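You operate a simulated robot arm through the tools that you are given. There is no shell and no other tool.

You run a simulated robot arm. Do the job below in one go: nothing can be reset, and whatever is moved stays where it is left.

Task
Give the blue roller two strokes of grease, then put it back.
Fine: its place is its peg; stand it on the grease pin, open the valve, pump, and shut the valve before lifting it off. Set down upright: what you pick out.

Only the result counts: the job must be done as asked and must still hold three seconds after the hand-in. Knocking over, shifting, dropping, spilling or breaking anything else fails it.

Robot
A 6-joint arm with a two-finger gripper, fixed in place. Base frame: the origin is at the foot of the arm, x ahead of it, y to its left, z up; the work surface is at about z = 0.85. Readings come in m, rad, newtons and seconds.
Its first joint turns from -2.897 to 2.897 rad. Payload 2.45 kg.
The TCP is the grasp point between the finger pads, 0.02 m short of the fingertips. In the tool frame z runs along the fingers and y along their closing line. Largest opening 0.14 m; the body of the gripper starts 0.168 m behind the TCP.
Orientation is that of the tool frame in the base frame, as a unit quaternion [w, x, y, z]. With the fingers straight down and closing along the base's y, the tool's x points along the base's -x, its y along +y and its z along -z.

Tools
- The arm moves only by the tool servo_tool. Its argument "targets" is a list of rows, each an object (a shift or turn left out is 0, a gripper value left out holds the last) with "travel": the shift along the base's x, y, z in units of 100 mm (1.0 is 100 mm), a list of three; "turn": the turn, a rotation vector about the base's x, y, z in units of 90 degrees (1.0 is 90 degrees), a list of three; "grip": the gripper command, from -1 (shut) to 1 (fully open), values between in proportion. In form: [{"travel": [tx, ty, tz], "turn": [wx, wy, wz], "grip": grip}, ...]. A call has 1 to 20 rows; each row is the pose to reach, as a shift and turn from the pose commanded when the call began. A call with a number of a shift or a turn outside -1 to 1 is refused whole. Each row takes 0.2 s and may step no farther than 0.05 m and 0.15 rad from the row before; otherwise, or with a gripper value out of range, the whole call is refused. Where a pose cannot be reached the arm comes as near as it can. A force on the tool above 90 N (or 10 N above the force at the start of the call, whichever is more), or a blocked arm, ends the call early, and 0.2 s more pass. The fingers move at their own pace (about 0.045 m/s each) and stop on an object; they squeeze with about 31 N. The grip force told is the motor's: it shows also when the fingers shut on nothing. Time passes only in rows, and 0.2 s behind the last, so rows that repeat a pose let the fingers close. It gives the time, the measured TCP pose, the force on the tool (base axes), the opening and the grip force at its end, in the units of the frame above (readings bear some noise), with the torque about the TCP (base axes, N m) and any sound that the robot's microphone picked up, and new pictures: "pictures" is both (left out), scene, wrist or none.
- Cameras (640 x 400 px; columns grow to the right, rows downward): "scene" is fixed at [0.3979, 0.6487, 1.4449]; the picture's right is [-0.67, -0.74, 0.00], its down [-0.28, 0.25, -0.93] and it looks along [0.69, -0.62, -0.37] (base axes); focal length 362 px, centre (320, 200). "wrist" rides on the gripper at [0.078, 0.011, -0.209] in the tool frame; the picture's right is [-0.14, 0.99, 0.00], its down [-0.92, -0.13, -0.37] and it looks along [-0.37, -0.05, 0.93] (tool axes); focal length 280 px, centre (320, 200). There is no depth. A picture from a camera that has moved, and an enlarged one, comes with that camera's place and axes in the base frame and with its lens.
- inspect(camera, box): a new picture of the part [left, top, right, bottom] of that camera's present view, enlarged. No time passes.
- sign_off(): hands the job in; it is judged then, once.

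Nothing tells you positions but the pictures and the camera data. Unless the task says otherwise, let go and move clear before handing in.

The tools are called after "Emit:" as a command line: name --argument value ..., lists and objects as JSON in quotes. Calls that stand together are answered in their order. servo_tool: Moves the arm, as the interface text tells. Its arguments: {"type":"object","properties":{"targets":{"type":"array","items":{"type":"object","properties":{"travel":{"type":"array","items":{"type":"number"}},"turn":{"type":"array","items":{"type":"number"}},"grip":{"type":"number"}}}},"pictures":{"type":"string","enum":["both","scene","wrist","none"]}},"required":["targets"]} The other tools are called the same way: inspect (camera, box) takes an enlarged picture of a part of a camera's view; sign_off () hands the job in.

At the start:

```text
t: 0.0
position: [0.7382, 0.0195, 1.2831]
ee_rot: [0.0, 0.0, 1.0, -0.001]
wrist_force: [0.5, 0.0, 1.1]
wrist_torque: [0.01, -0.02, -0.01]
gripper_width: 0.14
finger_force: 0.1
```

scene: 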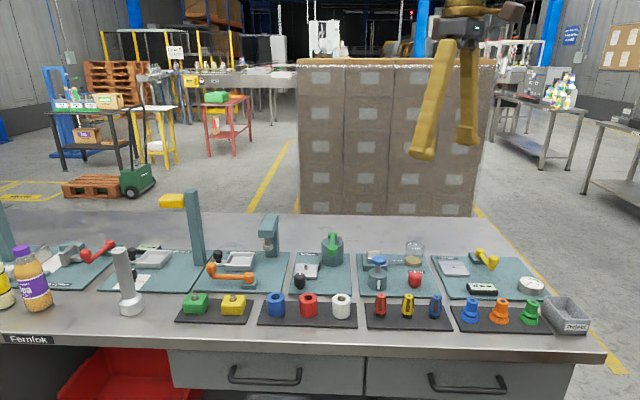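
wrist: 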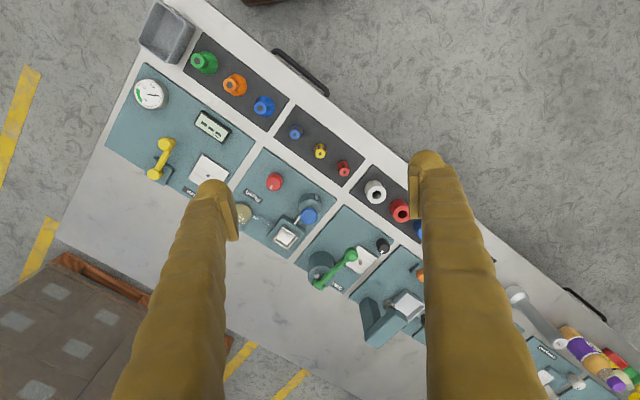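

I see a bench with several stations and racks of parts; I need to identify which items are rollers and which station is the grease one. I'll look closer first.

Emit:
inspect --camera "scene" --box '[240, 220, 460, 340]'

Emit:
inspect --camera "scene" --box '[420, 230, 620, 350]'

Emit:
inspect --camera "scene" --box '[100, 170, 300, 330]'

Emit:
inspect --camera "wrist" --box '[230, 110, 440, 320]'

Emit:
inspect --camera "scene" --box '[0, 190, 180, 350]'

```text
2.91 times, centred on (350, 280) of scene
camera zoom: at [0.3979, 0.6487, 1.4449], right [-0.67, -0.74, 0.0], down [-0.28, 0.25, -0.93], along [0.69, -0.62, -0.37], focal length 1052 px, centre (233, -33)
```

zoom: 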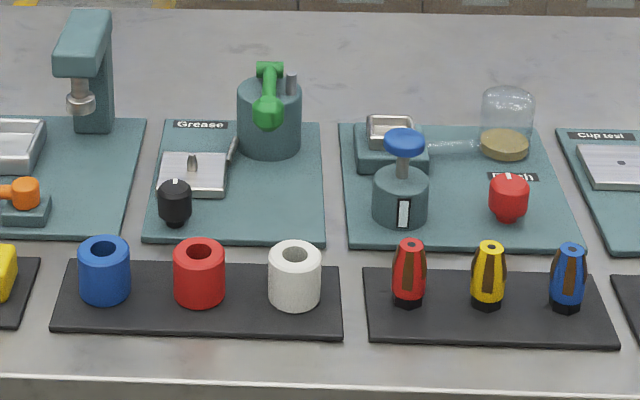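

```text
3.20 times, centred on (520, 290) of scene
camera zoom: at [0.3979, 0.6487, 1.4449], right [-0.67, -0.74, 0.0], down [-0.28, 0.25, -0.93], along [0.69, -0.62, -0.37], focal length 1157 px, centre (-320, -88)
```

zoom: 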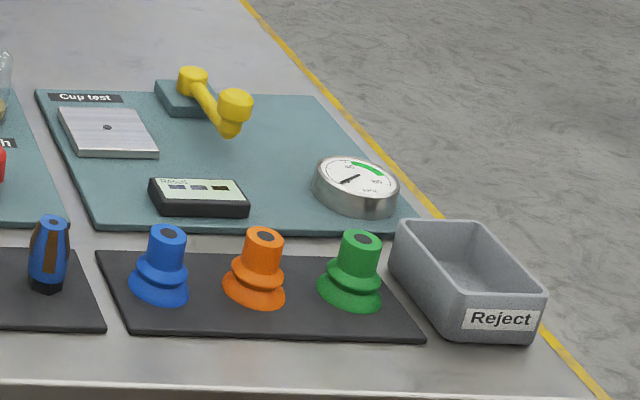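

```text
2.50 times, centred on (200, 250) of scene
camera zoom: at [0.3979, 0.6487, 1.4449], right [-0.67, -0.74, 0.0], down [-0.28, 0.25, -0.93], along [0.69, -0.62, -0.37], focal length 904 px, centre (620, 75)
```

zoom: 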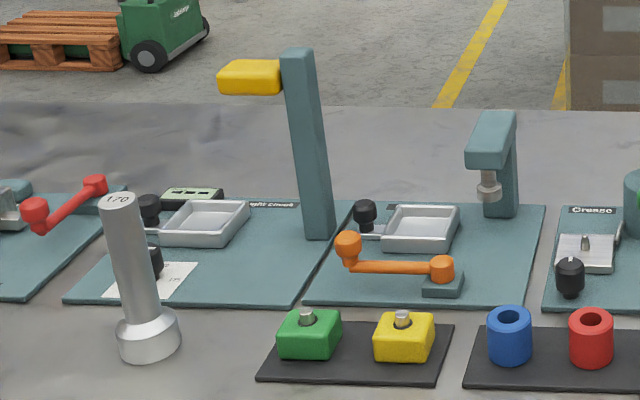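

```text
1.90 times, centred on (335, 215) of wrist
camera zoom: at [0.6622, 0.0306, 1.492], right [0.14, 0.99, 0.0], down [0.92, -0.13, 0.37], along [0.37, -0.05, -0.93], focal length 534 px, centre (291, 171)
```

zoom: 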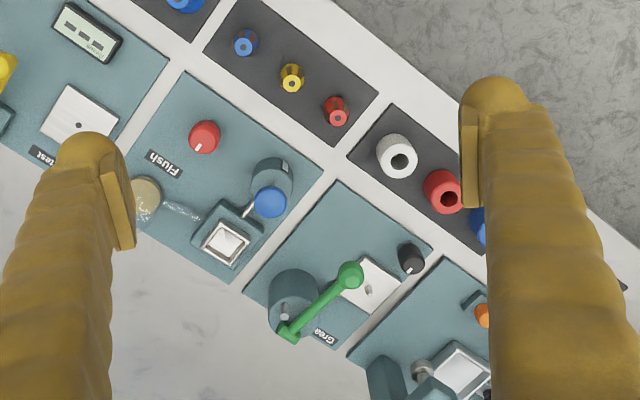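

```text
2.50 times, centred on (90, 270) of scene
camera zoom: at [0.3979, 0.6487, 1.4449], right [-0.67, -0.74, 0.0], down [-0.28, 0.25, -0.93], along [0.69, -0.62, -0.37], focal length 904 px, centre (895, 25)
```

zoom: 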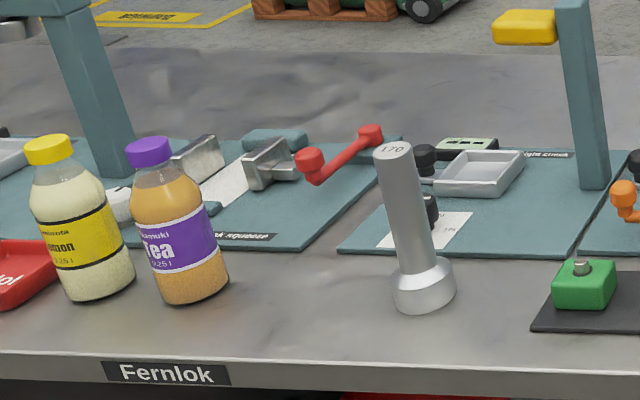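

The blue roller looks to be at about (1.01, 0.235) on the three-roller rack. The Grease board beyond it has a plate with a pin, a black knob (valve) and a pot with a green pump lever. I'll move the arm over for a better look.

Emit:
servo_tool --targets '[{"travel": [0.25, 0.25, -0.1]}, {"travel": [0.5, 0.5, -0.2]}, {"travel": [0.75, 0.75, -0.3]}, {"travel": [0.9, 0.9, -0.4]}, {"travel": [0.9, 0.9, -0.4]}, {"travel": [0.9, 0.9, -0.4]}]'

```text
t: 1.4
position: [0.8275, 0.111, 1.2422]
ee_rot: [0.0, -0.001, 1.0, 0.0]
wrist_force: [-0.9, -0.7, -0.5]
wrist_torque: [-0.04, 0.01, 0.01]
gripper_width: 0.14
finger_force: 0.1
camera wrist: at [0.7522, 0.1215, 1.4518], right [0.14, 0.99, 0.0], down [0.92, -0.13, 0.37], along [0.37, -0.05, -0.93], focal length 280 px, centre (320, 200)
```

scene: 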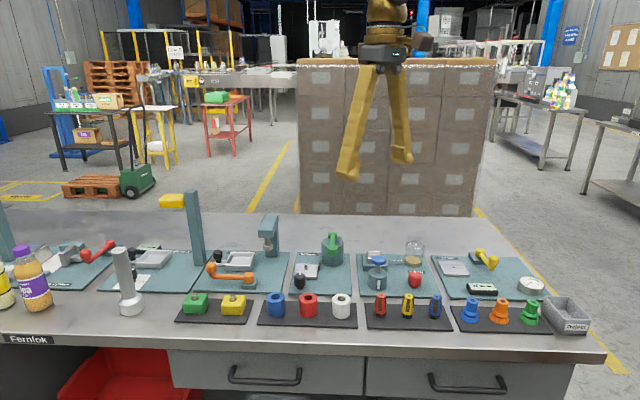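
wrist: 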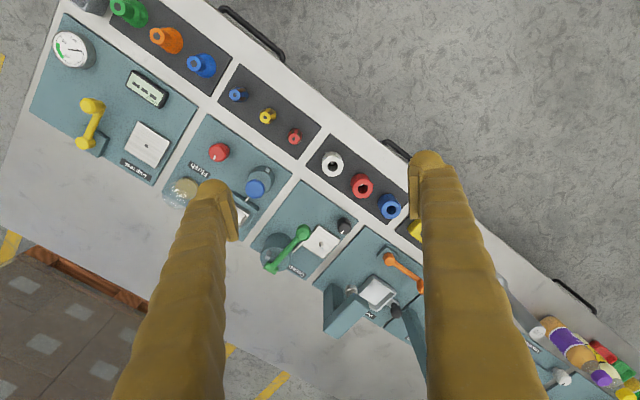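

The rollers and grease board are between 0.9 and 1.15 m out, so I'll likely need a tilted tool. First I'll enlarge the grease station from here.

Emit:
inspect --camera "wrist" --box '[240, 140, 420, 290]'

Emit:
inspect --camera "scene" --box '[255, 225, 355, 335]'

```text
2.67 times, centred on (330, 215) of wrist
camera zoom: at [0.7522, 0.1215, 1.4518], right [0.14, 0.99, 0.0], down [0.92, -0.13, 0.37], along [0.37, -0.05, -0.93], focal length 748 px, centre (293, 160)
```

zoom: 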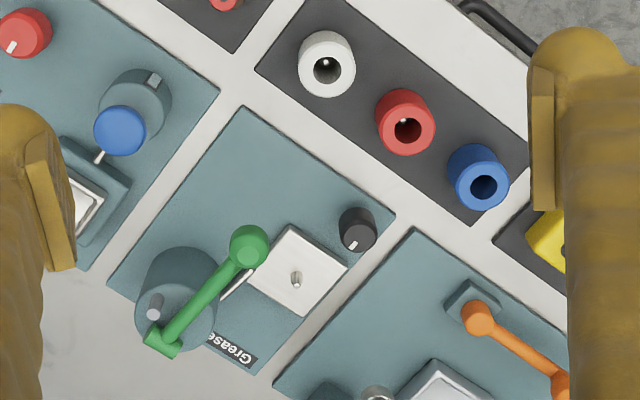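

```text
3.64 times, centred on (305, 280) of scene
camera zoom: at [0.3979, 0.6487, 1.4449], right [-0.67, -0.74, 0.0], down [-0.28, 0.25, -0.93], along [0.69, -0.62, -0.37], focal length 1315 px, centre (374, -91)
```

zoom: 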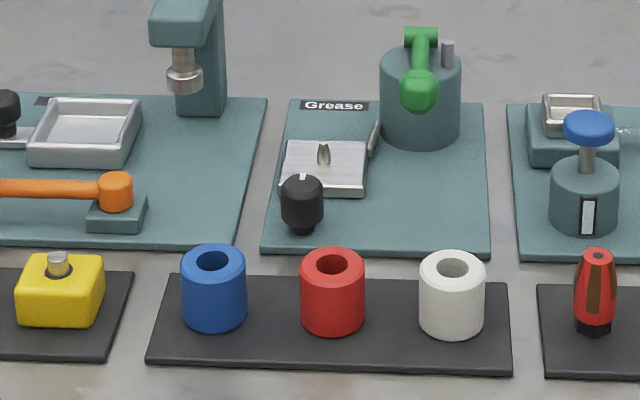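

I'll test how far the arm reaches with the tool tilted outward by about 35°.

Emit:
servo_tool --targets '[{"travel": [0.15, 0.0, -0.15], "turn": [0, -0.065, 0]}, {"travel": [0.3, 0.0, -0.3], "turn": [0, -0.13, 0]}, {"travel": [0.45, 0.0, -0.45], "turn": [0, -0.195, 0]}, {"travel": [0.6, 0.0, -0.6], "turn": [0, -0.26, 0]}, {"travel": [0.8, 0.0, -0.8], "turn": [0, -0.325, 0]}, {"travel": [1.0, 0.0, -1.0], "turn": [0, -0.39, 0]}, {"travel": [1.0, 0.0, -1.0], "turn": [0, -0.39, 0]}]'

Emit:
servo_tool --targets '[{"travel": [0.4, 0.0, 0]}, {"travel": [0.8, 0.0, 0]}, {"travel": [1.0, 0.0, 0.0]}, {"travel": [1.0, 0.0, 0]}]'

```text
t: 3.0
position: [0.9298, 0.1098, 1.1443]
ee_rot: [0.301, 0.0, 0.954, 0.0]
wrist_force: [-0.7, 0.2, 0.0]
wrist_torque: [0.04, 0.01, 0.0]
gripper_width: 0.1399
finger_force: 0.1
camera wrist: at [0.747, 0.1198, 1.2691], right [0.11, 0.99, 0.08], down [0.54, -0.13, 0.83], along [0.83, -0.05, -0.55], focal length 280 px, centre (320, 200)
```

scene: 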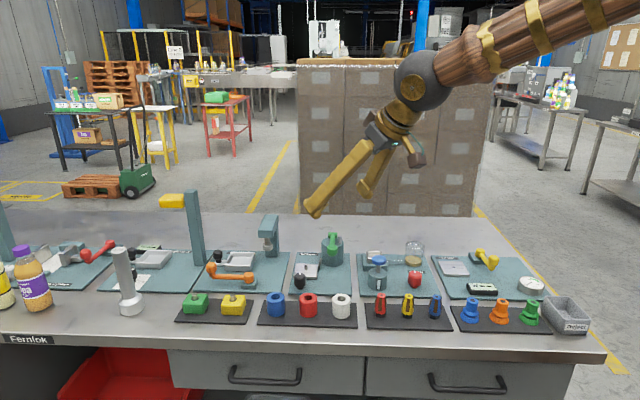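
wrist: 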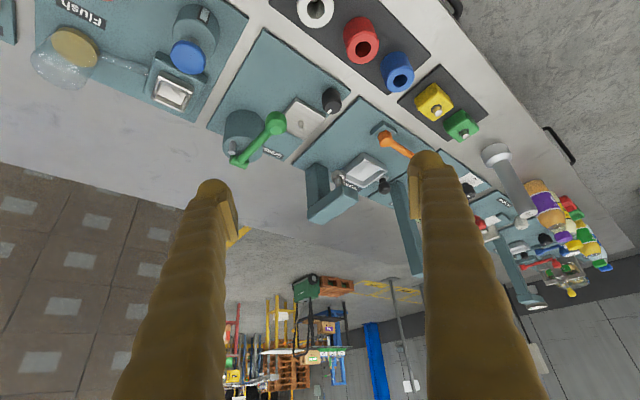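

```text
t: 4.0
position: [1.0289, 0.1107, 1.1411]
ee_rot: [0.302, 0.0, 0.953, 0.0]
wrist_force: [-0.2, -0.4, -0.7]
wrist_torque: [0.0, 0.01, 0.01]
gripper_width: 0.1404
finger_force: 0.1
camera wrist: at [0.8468, 0.1203, 1.2671], right [0.11, 0.99, 0.08], down [0.54, -0.13, 0.83], along [0.83, -0.05, -0.55], focal length 280 px, centre (320, 200)
```

scene: 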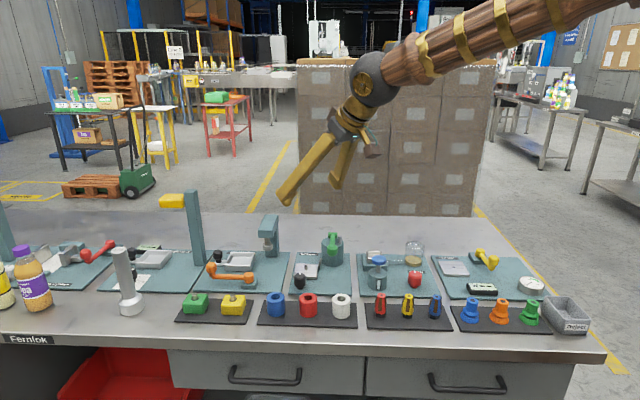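
wrist: 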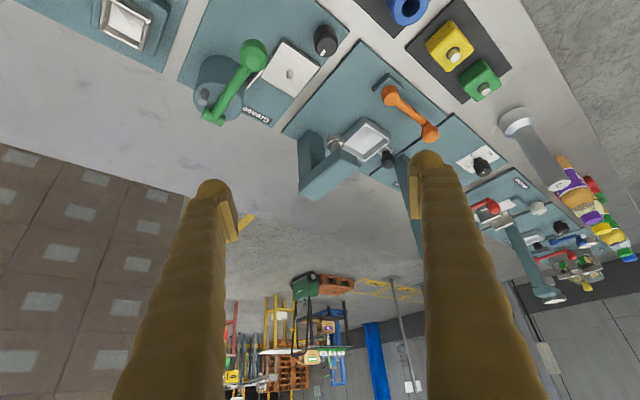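

The tilted tool reaches this area. From both views I place the blue roller at about (1.016, 0.239, top 0.90), the pin at (1.092, 0.077), the valve knob at (1.053, 0.136) and the lever ball at (1.008, 0.053, 0.965). I'll yaw the hand by -35° so the fingers clear the lever later, and move over the roller.

Emit:
servo_tool --targets '[{"travel": [-0.02, 0.15, 0], "turn": [0, 0, -0.078]}, {"travel": [-0.05, 0.4, 0], "turn": [0, 0, -0.156]}, {"travel": [-0.08, 0.65, 0], "turn": [0, 0, -0.233]}, {"travel": [-0.1, 0.9, 0], "turn": [0, 0, -0.311]}, {"travel": [-0.13, 1.0, -0.2], "turn": [0, 0, -0.389]}, {"travel": [-0.13, 1.0, -0.5], "turn": [0, 0, -0.389]}, {"travel": [-0.13, 1.0, -0.5], "turn": [0, 0, -0.389]}]'

```text
t: 5.6
position: [1.0142, 0.2096, 1.0933]
ee_rot: [0.288, 0.286, 0.909, -0.09]
wrist_force: [0.0, 0.6, 0.4]
wrist_torque: [0.0, 0.01, 0.0]
gripper_width: 0.1403
finger_force: 0.1
camera wrist: at [0.8722, 0.3241, 1.2183], right [0.66, 0.75, 0.08], down [0.37, -0.42, 0.83], along [0.65, -0.52, -0.55], focal length 280 px, centre (320, 200)
```

scene: 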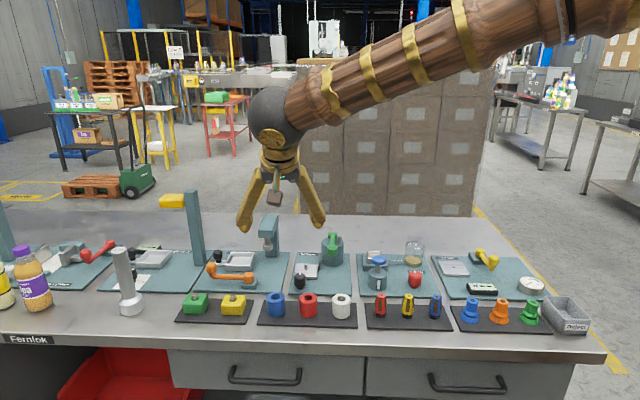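
wrist: 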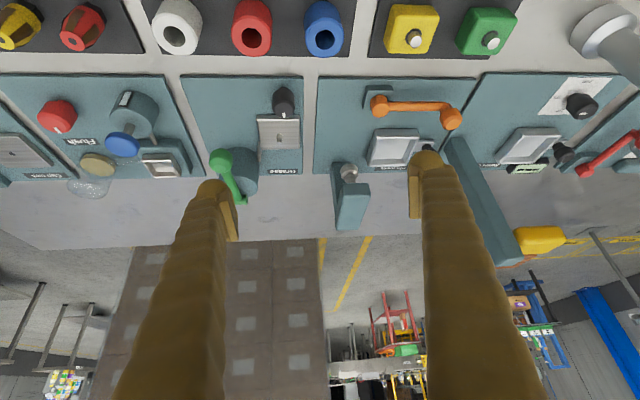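

The hand is now aligned with the racks. Next I'll enlarge both views to refine the roller, pin and knob positions.

Emit:
inspect --camera "wrist" --box '[180, 0, 380, 220]'

Emit:
inspect --camera "scene" --box '[260, 225, 360, 325]'

```text
1.82 times, centred on (280, 110) of wrist
camera zoom: at [0.8722, 0.3241, 1.2183], right [0.66, 0.75, 0.08], down [0.37, -0.42, 0.83], along [0.65, -0.52, -0.55], focal length 510 px, centre (393, 364)
```

zoom: 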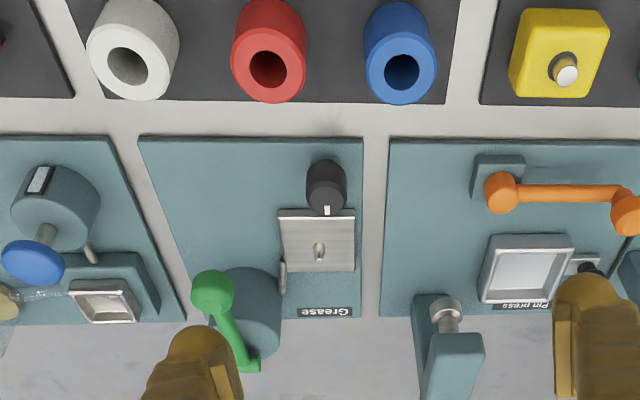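

```text
4.00 times, centred on (310, 275) of scene
camera zoom: at [0.3979, 0.6487, 1.4449], right [-0.67, -0.74, 0.0], down [-0.28, 0.25, -0.93], along [0.69, -0.62, -0.37], focal length 1446 px, centre (360, -100)
```

zoom: 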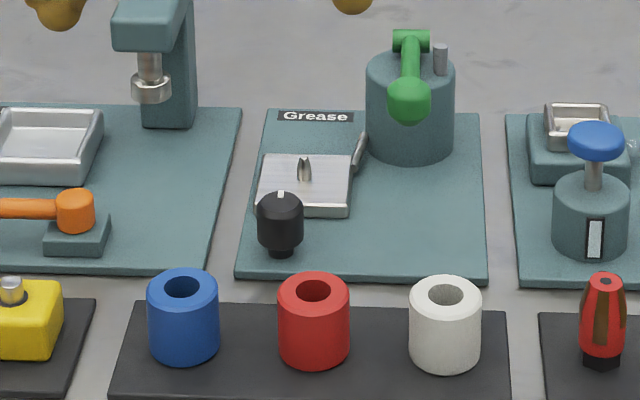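

The triangulation agrees: the blue roller is at (1.016, 0.2385) with its top at 0.90, and the pin tip is at (1.092, 0.077, 0.887). The plate is at about 0.87, and the knob is at (1.051, 0.132) with its top at 0.892. I'll set a partial opening and come down over the blue roller.

Emit:
servo_tool --targets '[{"travel": [0.01, 0.15, 0.0], "grip": -0.057}, {"travel": [0.018, 0.289, 0.0], "grip": -0.057}, {"travel": [0.018, 0.289, -0.3], "grip": -0.057}, {"travel": [0.018, 0.289, -0.6], "grip": -0.057}, {"travel": [0.018, 0.289, -0.9], "grip": -0.057}, {"travel": [0.018, 0.289, -1.0], "grip": -0.057}, {"travel": [0.018, 0.289, -1.0], "grip": -0.057}]'

```text
t: 7.2
position: [1.0166, 0.2389, 0.9925]
ee_rot: [0.287, 0.287, 0.909, -0.091]
wrist_force: [0.3, -0.6, -0.1]
wrist_torque: [-0.05, -0.02, -0.01]
gripper_width: 0.0659
finger_force: 0.0
camera wrist: at [0.8734, 0.3534, 1.1181], right [0.66, 0.75, 0.08], down [0.37, -0.41, 0.83], along [0.65, -0.52, -0.55], focal length 280 px, centre (320, 200)
```

scene: 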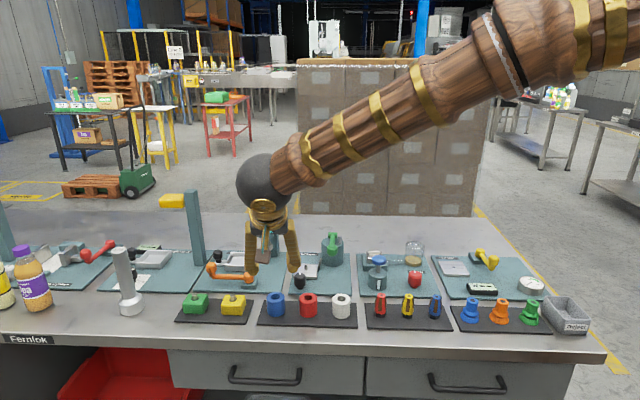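
wrist: 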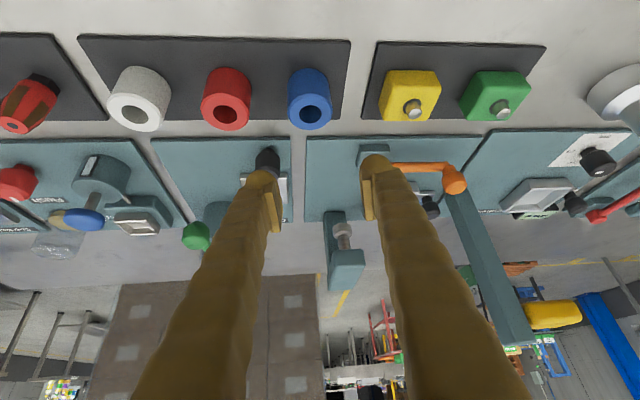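

Alignment looks good. I'll descend, check contact, then close.

Emit:
servo_tool --targets '[{"travel": [0, 0, -0.35]}, {"travel": [0, 0, -0.65]}, {"travel": [0, 0, -0.85]}, {"travel": [0, 0, -1.0]}, {"travel": [0, 0, -1.0]}]'

```text
t: 8.4
position: [1.0178, 0.2391, 0.8911]
ee_rot: [0.288, 0.287, 0.909, -0.091]
wrist_force: [0.8, 0.0, -0.7]
wrist_torque: [0.0, 0.0, 0.0]
gripper_width: 0.0659
finger_force: 0.1
camera wrist: at [0.8745, 0.3529, 1.0175], right [0.66, 0.75, 0.08], down [0.37, -0.41, 0.83], along [0.65, -0.52, -0.55], focal length 280 px, centre (320, 200)
```

scene: 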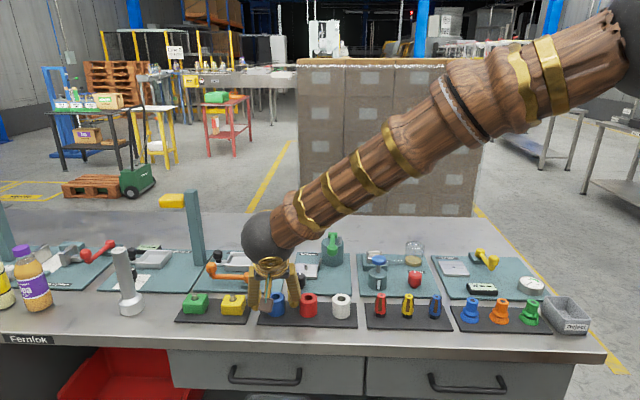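
wrist: 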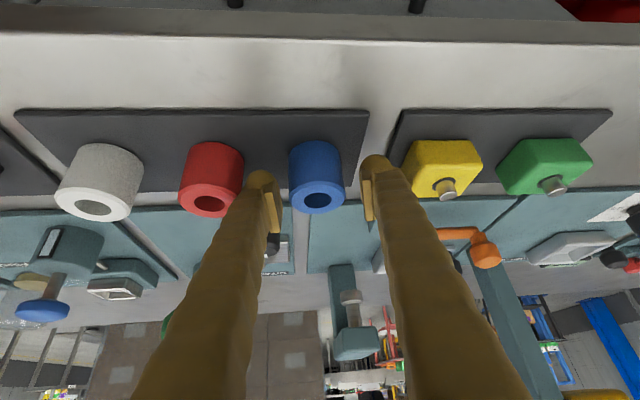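

Emit:
inspect --camera "wrist" --box '[240, 120, 400, 240]'

Emit:
inspect --camera "scene" --box '[235, 260, 335, 330]'

```text
3.33 times, centred on (320, 180) of wrist
camera zoom: at [0.8745, 0.3529, 1.0175], right [0.66, 0.75, 0.08], down [0.37, -0.41, 0.83], along [0.65, -0.52, -0.55], focal length 935 px, centre (320, 267)
```

zoom: 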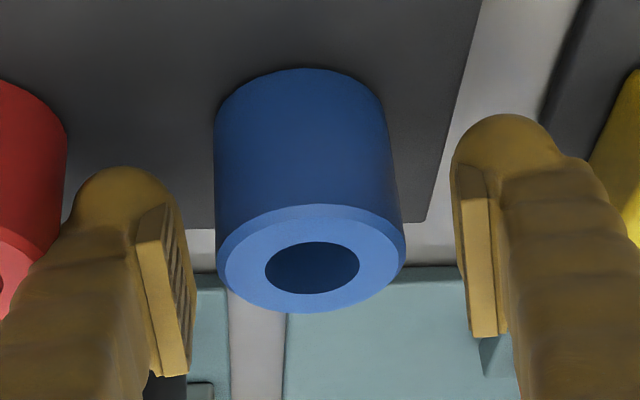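

```text
5.71 times, centred on (285, 295) of scene
camera zoom: at [0.3979, 0.6487, 1.4449], right [-0.67, -0.74, 0.0], down [-0.28, 0.25, -0.93], along [0.69, -0.62, -0.37], focal length 2066 px, centre (520, -343)
```

zoom: 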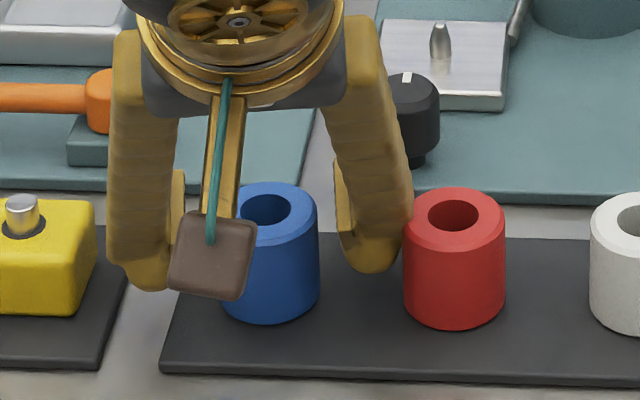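

The fingers straddle the blue roller and clear the red one. Closing now.

Emit:
servo_tool --targets '[{"travel": [-0.02, 0.01, 0], "grip": -0.2}, {"travel": [-0.02, 0.01, 0], "grip": -1}, {"travel": [-0.02, 0.01, 0], "grip": -1}, {"travel": [-0.02, 0.01, 0], "grip": -1}, {"travel": [-0.02, 0.01, 0], "grip": -1}]' --pictures "wrist"

```text
t: 9.6
position: [1.0152, 0.2411, 0.8928]
ee_rot: [0.287, 0.287, 0.909, -0.091]
wrist_force: [-1.3, -0.8, 1.2]
wrist_torque: [-0.01, 0.06, 0.03]
gripper_width: 0.0422
finger_force: 30.8
camera wrist: at [0.8731, 0.354, 1.0183], right [0.66, 0.75, 0.08], down [0.37, -0.41, 0.83], along [0.65, -0.52, -0.55], focal length 280 px, centre (320, 200)
```

wrist: 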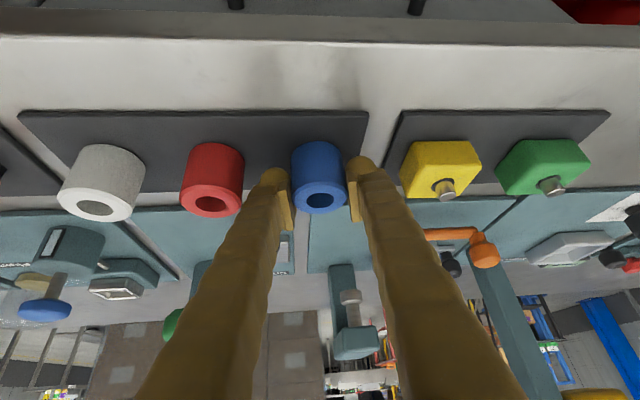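

Gripped at 0.042 m. Lifting straight up off the peg.

Emit:
servo_tool --targets '[{"travel": [0, 0, 0.1]}, {"travel": [0, 0, 0.25]}, {"travel": [0, 0, 0.45]}, {"travel": [0, 0, 0.65]}, {"travel": [0, 0, 0.85]}, {"travel": [0, 0, 1.0]}, {"travel": [0, 0, 1.0]}]'

```text
t: 11.2
position: [1.015, 0.2414, 0.9931]
ee_rot: [0.287, 0.287, 0.909, -0.091]
wrist_force: [-0.5, 0.9, -0.5]
wrist_torque: [0.01, 0.01, 0.0]
gripper_width: 0.0419
finger_force: 31.1
camera wrist: at [0.8731, 0.3551, 1.1194], right [0.66, 0.75, 0.08], down [0.37, -0.41, 0.83], along [0.65, -0.52, -0.55], focal length 280 px, centre (320, 200)
```

scene: 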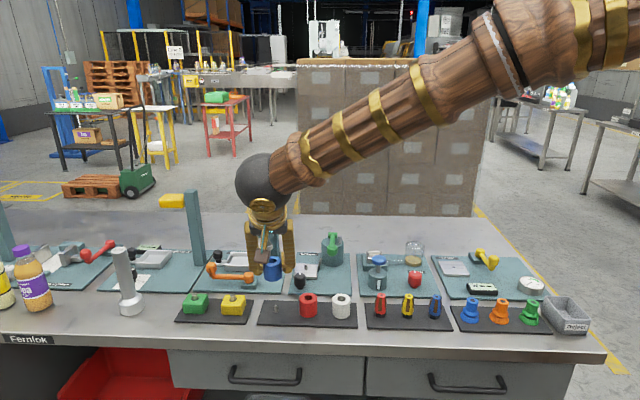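
wrist: 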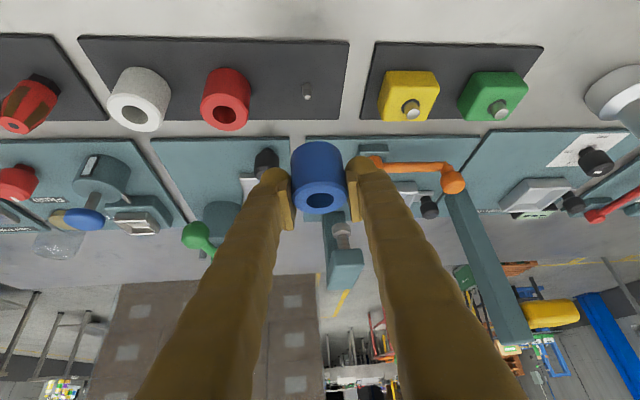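

Emit:
inspect --camera "wrist" --box '[240, 60, 400, 220]'

Emit:
inspect --camera "scene" --box '[235, 240, 335, 330]'

```text
2.50 times, centred on (320, 140) of wrist
camera zoom: at [0.8731, 0.3551, 1.1194], right [0.66, 0.75, 0.08], down [0.37, -0.41, 0.83], along [0.65, -0.52, -0.55], focal length 701 px, centre (320, 350)
```

zoom: 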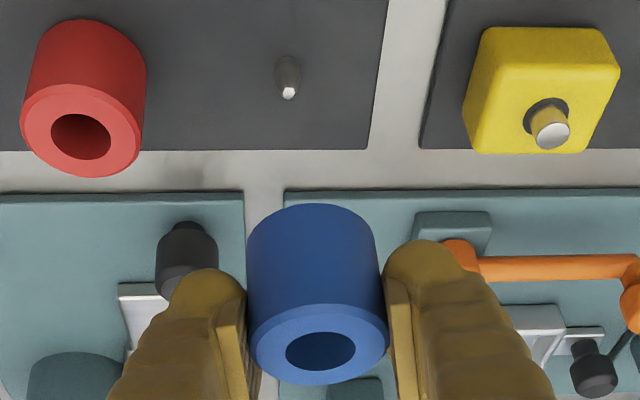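

```text
4.44 times, centred on (285, 285) of scene
camera zoom: at [0.3979, 0.6487, 1.4449], right [-0.67, -0.74, 0.0], down [-0.28, 0.25, -0.93], along [0.69, -0.62, -0.37], focal length 1607 px, centre (476, -178)
```

zoom: 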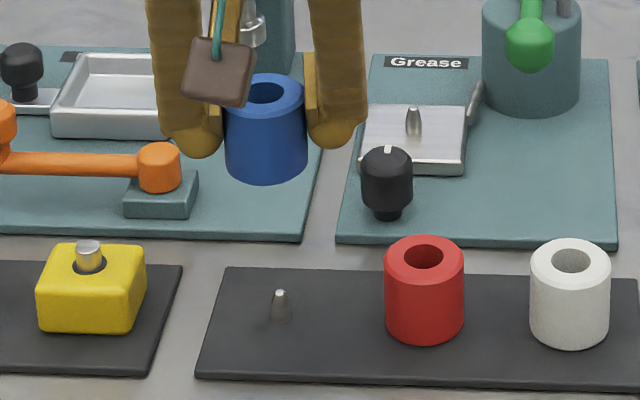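

The roller came off cleanly, and its peg shows at (1.012, 0.240). Shifting by the peg-to-pin offset (+0.079, -0.164) puts the hand target at about (1.094, 0.076), so I'll carry it over the pin at this height.

Emit:
servo_tool --targets '[{"travel": [0.13, -0.2, 0]}, {"travel": [0.3, -0.5, 0]}, {"travel": [0.5, -0.8, 0]}, {"travel": [0.65, -1.0, 0.0]}, {"travel": [0.65, -1.0, 0.0]}]' --pictures "none"

Emit:
servo_tool --targets '[{"travel": [0.05, -0.25, 0]}, {"travel": [0.1, -0.5, 0]}, {"travel": [0.144, -0.636, 0]}, {"travel": [0.144, -0.636, 0.0]}, {"travel": [0.144, -0.636, 0.0]}]'

```text
t: 12.4
position: [1.0818, 0.1399, 0.9926]
ee_rot: [0.288, 0.287, 0.909, -0.091]
wrist_force: [-0.2, -0.3, -0.3]
wrist_torque: [-0.02, -0.04, 0.02]
gripper_width: 0.042
finger_force: 31.0
```

```text
t: 13.6
position: [1.0939, 0.0759, 0.9935]
ee_rot: [0.288, 0.286, 0.909, -0.091]
wrist_force: [-0.4, -0.7, -0.6]
wrist_torque: [0.01, 0.03, 0.03]
gripper_width: 0.0424
finger_force: 31.2
camera wrist: at [0.9521, 0.1904, 1.1189], right [0.66, 0.75, 0.08], down [0.37, -0.41, 0.83], along [0.65, -0.52, -0.55], focal length 280 px, centre (320, 200)
```

scene: 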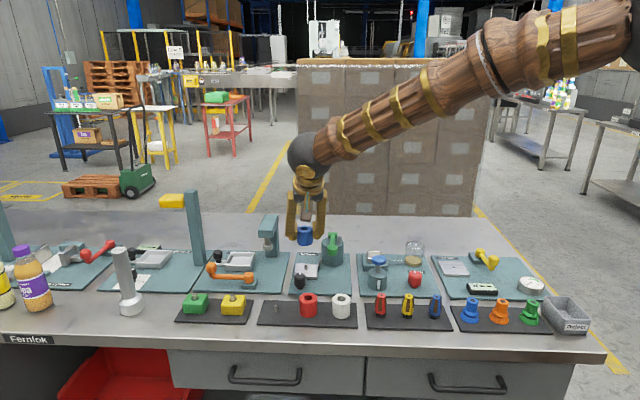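
wrist: 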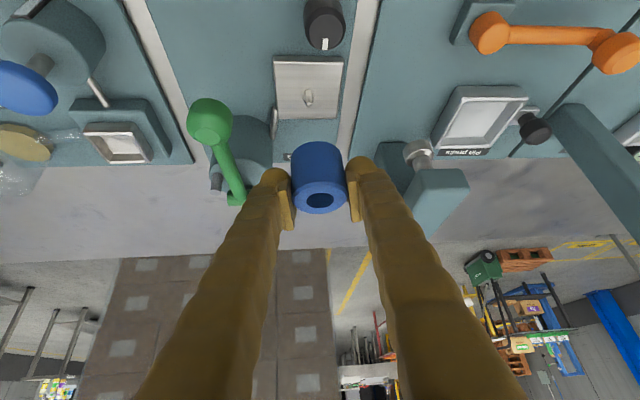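

Emit:
inspect --camera "wrist" --box '[240, 60, 400, 220]'

Emit:
inspect --camera "scene" --box '[260, 220, 350, 300]'

```text
2.50 times, centred on (320, 140) of wrist
camera zoom: at [0.9521, 0.1904, 1.1189], right [0.66, 0.75, 0.08], down [0.37, -0.41, 0.83], along [0.65, -0.52, -0.55], focal length 701 px, centre (320, 350)
```

zoom: 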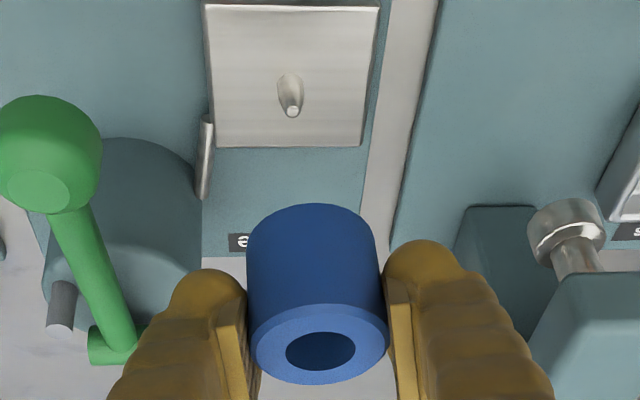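

```text
5.00 times, centred on (305, 260) of scene
camera zoom: at [0.3979, 0.6487, 1.4449], right [-0.67, -0.74, 0.0], down [-0.28, 0.25, -0.93], along [0.69, -0.62, -0.37], focal length 1808 px, centre (395, -100)
```

zoom: 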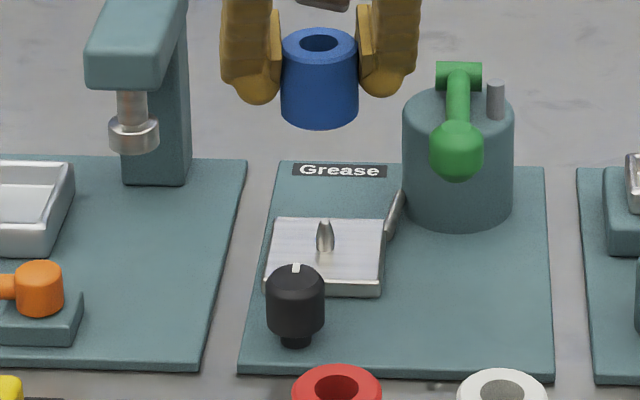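

The pin is within about 2 mm of the roller's axis. Lowering to just above the plate.

Emit:
servo_tool --targets '[{"travel": [0, 0, -0.25]}, {"travel": [0, 0, -0.45]}, {"travel": [0, 0, -0.6]}, {"travel": [0, 0, -0.7]}, {"travel": [0, 0, -0.78]}, {"travel": [0, 0, -0.8]}, {"travel": [0, 0, -0.8]}]'

Emit:
inspect --camera "scene" --box '[260, 220, 350, 300]'

```text
t: 15.2
position: [1.0936, 0.0764, 0.9132]
ee_rot: [0.287, 0.286, 0.91, -0.09]
wrist_force: [0.8, 0.6, -1.0]
wrist_torque: [0.01, 0.01, 0.01]
gripper_width: 0.042
finger_force: 31.4
camera wrist: at [0.9516, 0.1906, 1.0387], right [0.66, 0.75, 0.08], down [0.37, -0.41, 0.83], along [0.65, -0.52, -0.55], focal length 280 px, centre (320, 200)
```

scene: 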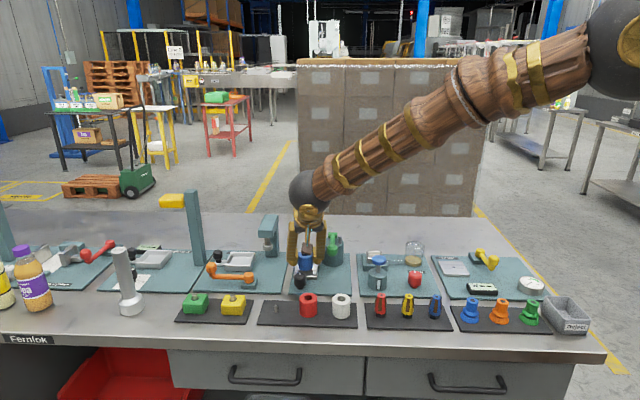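
wrist: 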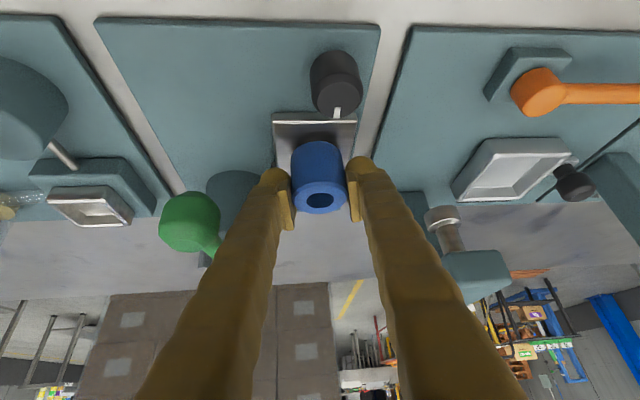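

```text
5.00 times, centred on (305, 260) of scene
camera zoom: at [0.3979, 0.6487, 1.4449], right [-0.67, -0.74, 0.0], down [-0.28, 0.25, -0.93], along [0.69, -0.62, -0.37], focal length 1808 px, centre (395, -100)
```

zoom: 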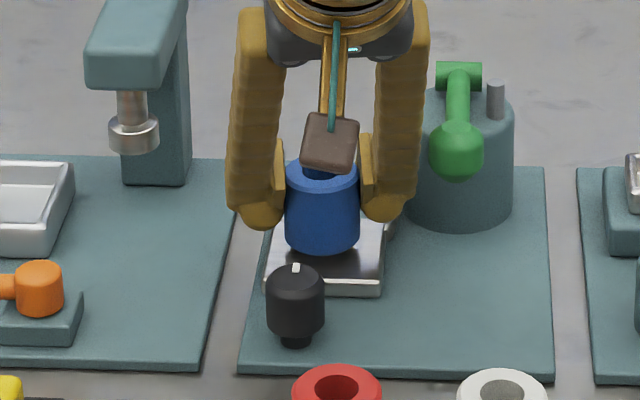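

No contact yet, and the roller appears to be over the pin. I'll lower in millimetre steps until force shows.

Emit:
servo_tool --targets '[{"travel": [0, 0, -0.02]}, {"travel": [0, 0, -0.03]}, {"travel": [0, 0, -0.04]}, {"travel": [0, 0, -0.04]}]' --pictures "none"

Emit:
servo_tool --targets '[{"travel": [0, 0, -0.01]}, {"travel": [0, 0, -0.02]}, {"travel": [0, 0, -0.02]}]' --pictures "none"

```text
t: 16.2
position: [1.0937, 0.0777, 0.9101]
ee_rot: [0.288, 0.287, 0.909, -0.091]
wrist_force: [-0.2, 0.3, -0.5]
wrist_torque: [0.05, -0.01, -0.03]
gripper_width: 0.0419
finger_force: 30.8
```

```text
t: 17.0
position: [1.0927, 0.0765, 0.9066]
ee_rot: [0.287, 0.287, 0.909, -0.091]
wrist_force: [0.2, -0.7, -0.5]
wrist_torque: [0.04, 0.01, -0.02]
gripper_width: 0.0421
finger_force: 30.7
```

Emit:
servo_tool --targets '[{"travel": [0, 0, -0.01]}, {"travel": [0, 0, -0.02]}, {"travel": [0, 0, -0.02]}]' --pictures "none"

Emit:
inspect --camera "scene" --box '[280, 235, 340, 295]'

Emit:
inspect --camera "wrist" --box '[240, 60, 400, 220]'

```text
t: 17.8
position: [1.0937, 0.0763, 0.9062]
ee_rot: [0.288, 0.287, 0.909, -0.089]
wrist_force: [-3.9, 2.6, 19.3]
wrist_torque: [0.18, 0.21, 0.01]
gripper_width: 0.0419
finger_force: 30.7
```

```text
6.67 times, centred on (310, 265) of scene
camera zoom: at [0.3979, 0.6487, 1.4449], right [-0.67, -0.74, 0.0], down [-0.28, 0.25, -0.93], along [0.69, -0.62, -0.37], focal length 2411 px, centre (387, -233)
```

zoom: 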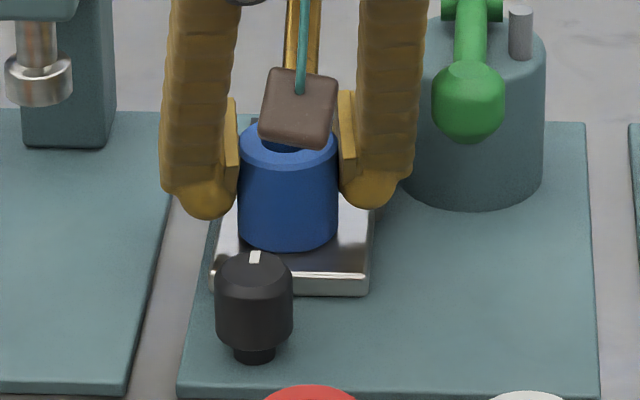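

```text
2.50 times, centred on (320, 140) of wrist
camera zoom: at [0.9521, 0.1909, 1.032], right [0.66, 0.75, 0.08], down [0.37, -0.41, 0.83], along [0.65, -0.52, -0.55], focal length 701 px, centre (320, 350)
```

zoom: 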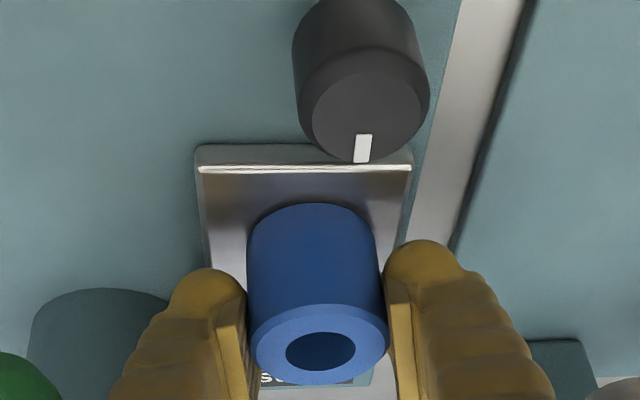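

Contact at 19 N: the roller is standing on the plate. I'll ease off 1 mm, open a little and lift away.

Emit:
servo_tool --targets '[{"travel": [0, 0, 0.01], "grip": -1}, {"travel": [0, 0, 0.01], "grip": -0.25}, {"travel": [0, 0, 0.01], "grip": -0.09}, {"travel": [0, 0, 0.01], "grip": -0.09}, {"travel": [0, 0, 0.01], "grip": -0.09}]'

Emit:
inspect --camera "scene" --box '[270, 225, 360, 305]'

```text
t: 19.0
position: [1.0935, 0.0772, 0.9053]
ee_rot: [0.288, 0.286, 0.909, -0.091]
wrist_force: [-0.2, -0.5, -0.6]
wrist_torque: [0.05, -0.01, 0.01]
gripper_width: 0.0636
finger_force: 0.0
camera wrist: at [0.9522, 0.1906, 1.0317], right [0.66, 0.75, 0.08], down [0.37, -0.41, 0.83], along [0.65, -0.52, -0.55], focal length 280 px, centre (320, 200)
```

scene: 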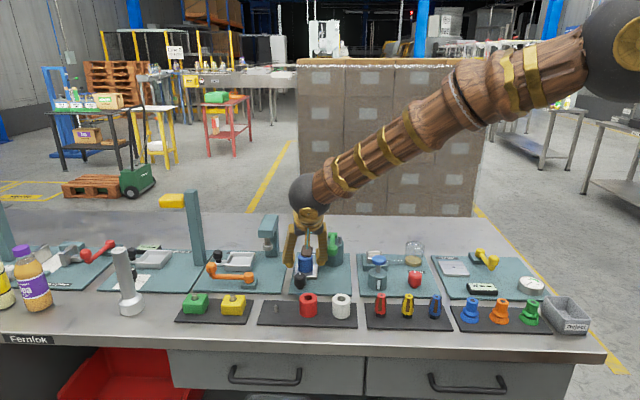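
wrist: 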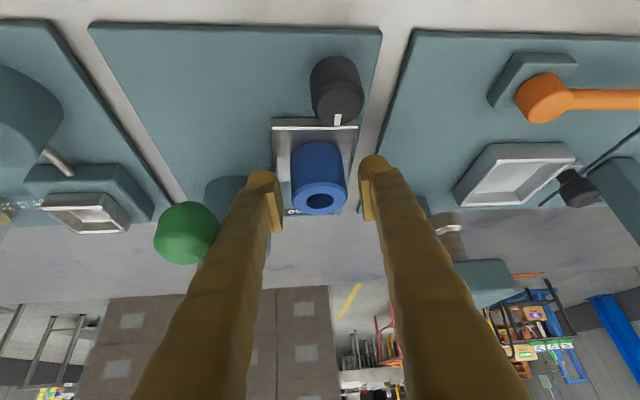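

```text
5.00 times, centred on (315, 265) of scene
camera zoom: at [0.3979, 0.6487, 1.4449], right [-0.67, -0.74, 0.0], down [-0.28, 0.25, -0.93], along [0.69, -0.62, -0.37], focal length 1808 px, centre (345, -125)
```

zoom: 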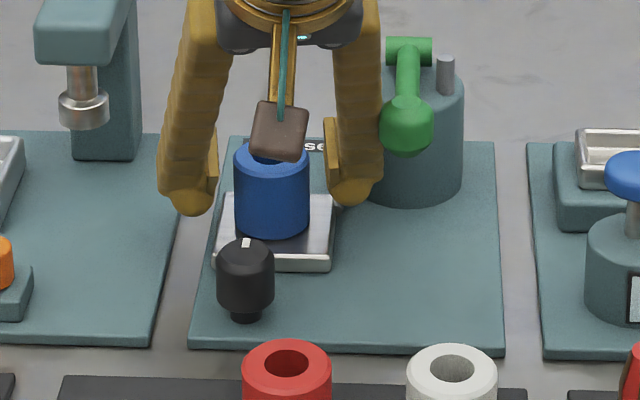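

The roller stands free on the pin. The left finger is near the lever ball, so I'll shift slightly away from it while lifting straight up.

Emit:
servo_tool --targets '[{"travel": [0.02, 0.03, 0.0]}, {"travel": [0.03, 0.04, 0.15]}, {"travel": [0.03, 0.04, 0.35]}, {"travel": [0.03, 0.04, 0.6]}, {"travel": [0.03, 0.04, 0.9]}, {"travel": [0.03, 0.04, 1.0]}, {"travel": [0.03, 0.04, 1.0]}]'

Emit:
inspect --camera "scene" --box '[270, 225, 360, 305]'

Emit:
inspect --camera "wrist" --box '[180, 0, 400, 200]'

```text
t: 20.6
position: [1.0989, 0.0809, 1.0065]
ee_rot: [0.288, 0.286, 0.909, -0.091]
wrist_force: [-1.1, -0.6, -0.7]
wrist_torque: [0.0, -0.01, 0.08]
gripper_width: 0.0638
finger_force: 0.0
camera wrist: at [0.9566, 0.1956, 1.1322], right [0.66, 0.75, 0.08], down [0.37, -0.41, 0.83], along [0.65, -0.52, -0.55], focal length 280 px, centre (320, 200)
```

scene: 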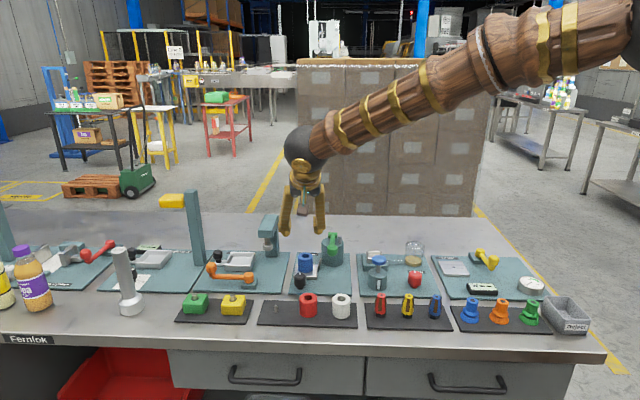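
wrist: 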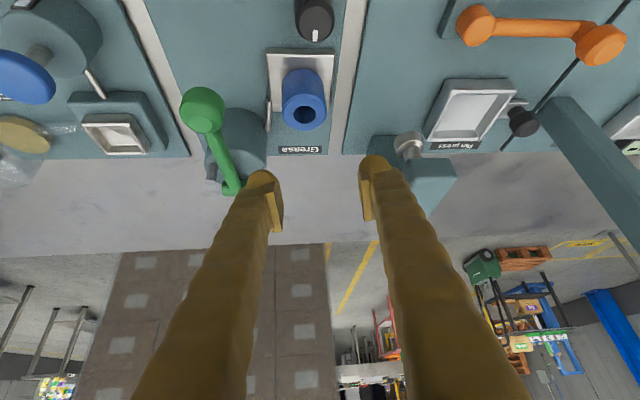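

```text
5.00 times, centred on (315, 265) of scene
camera zoom: at [0.3979, 0.6487, 1.4449], right [-0.67, -0.74, 0.0], down [-0.28, 0.25, -0.93], along [0.69, -0.62, -0.37], focal length 1808 px, centre (345, -125)
```

zoom: 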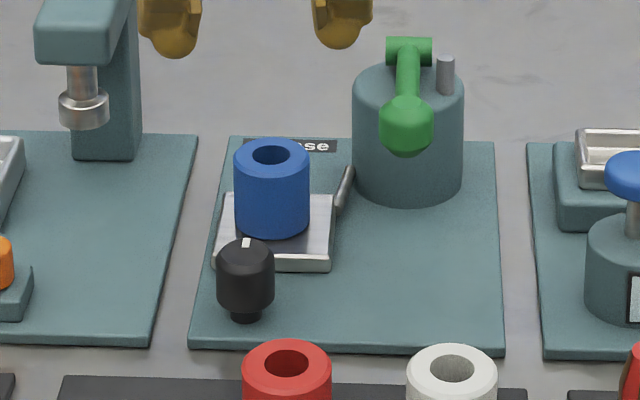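

```text
2.00 times, centred on (290, 100) of wrist
camera zoom: at [0.9566, 0.1956, 1.1322], right [0.66, 0.75, 0.08], down [0.37, -0.41, 0.83], along [0.65, -0.52, -0.55], focal length 561 px, centre (380, 400)
```

zoom: 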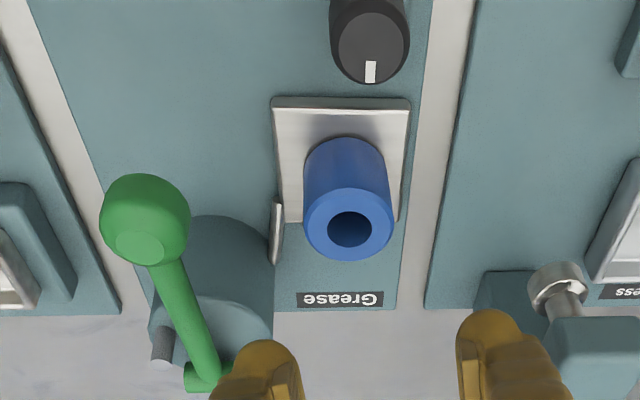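

The roller stands upright on the pin and nothing else has moved. Next is the valve knob at (1.050, 0.133): I'll come over it at a yaw of about -50° so I can turn it counter-clockwise in stages without the fingers reaching the roller.

Emit:
servo_tool --targets '[{"travel": [-0.15, 0.2, 0], "turn": [0, 0, -0.05], "grip": -0.2}, {"travel": [-0.35, 0.4, 0], "turn": [0, 0, -0.11], "grip": -0.2}, {"travel": [-0.536, 0.609, 0], "turn": [0, 0, -0.1667], "grip": -0.2}, {"travel": [-0.536, 0.609, -0.3], "turn": [0, 0, -0.1667], "grip": -0.2}, {"travel": [-0.536, 0.609, -0.6], "turn": [0, 0, -0.1667], "grip": -0.2}, {"travel": [-0.536, 0.609, -0.7], "turn": [0, 0, -0.1667], "grip": -0.2}, {"travel": [-0.536, 0.609, -0.7], "turn": [0, 0, -0.1667], "grip": -0.2}]'

Emit:
inspect --camera "wrist" --box '[220, 80, 420, 230]'

Emit:
inspect --camera "scene" --box '[260, 225, 350, 305]'

```text
t: 22.2
position: [1.0424, 0.1421, 0.9373]
ee_rot: [0.273, 0.403, 0.864, -0.127]
wrist_force: [-0.5, -0.3, -0.2]
wrist_torque: [0.02, 0.0, -0.04]
gripper_width: 0.0558
finger_force: 0.1
camera wrist: at [0.9356, 0.2882, 1.0622], right [0.83, 0.55, 0.08], down [0.25, -0.5, 0.83], along [0.5, -0.67, -0.55], focal length 280 px, centre (320, 200)
```

scene: 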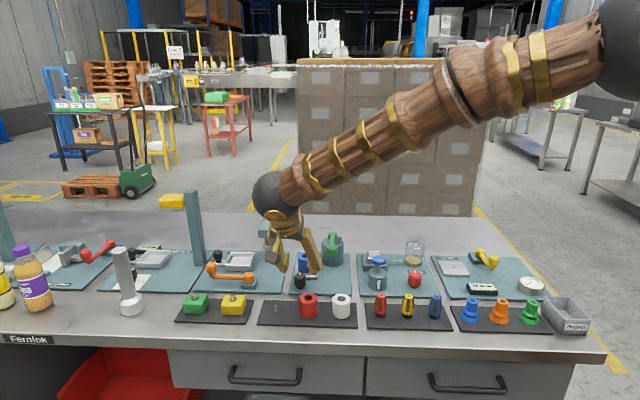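
wrist: 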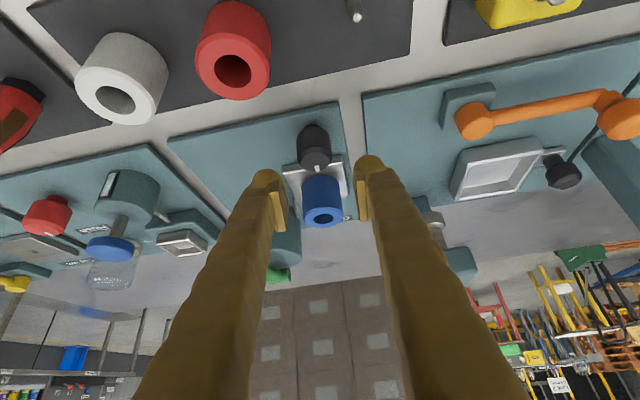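

```text
2.67 times, centred on (320, 155) of wrist
camera zoom: at [0.9356, 0.2882, 1.0622], right [0.83, 0.55, 0.08], down [0.25, -0.5, 0.83], along [0.5, -0.67, -0.55], focal length 748 px, centre (320, 320)
```

zoom: 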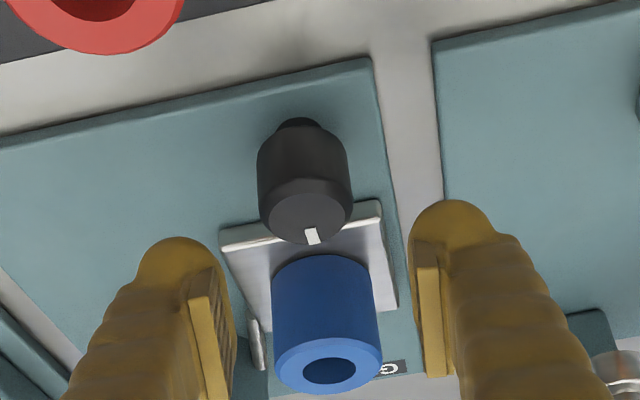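

```text
5.00 times, centred on (305, 265) of scene
camera zoom: at [0.3979, 0.6487, 1.4449], right [-0.67, -0.74, 0.0], down [-0.28, 0.25, -0.93], along [0.69, -0.62, -0.37], focal length 1808 px, centre (395, -125)
```

zoom: 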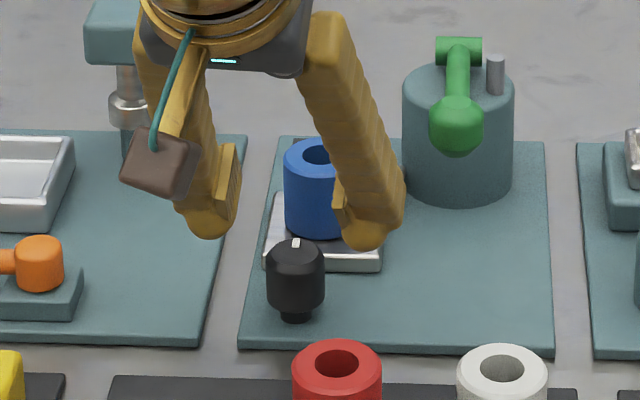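

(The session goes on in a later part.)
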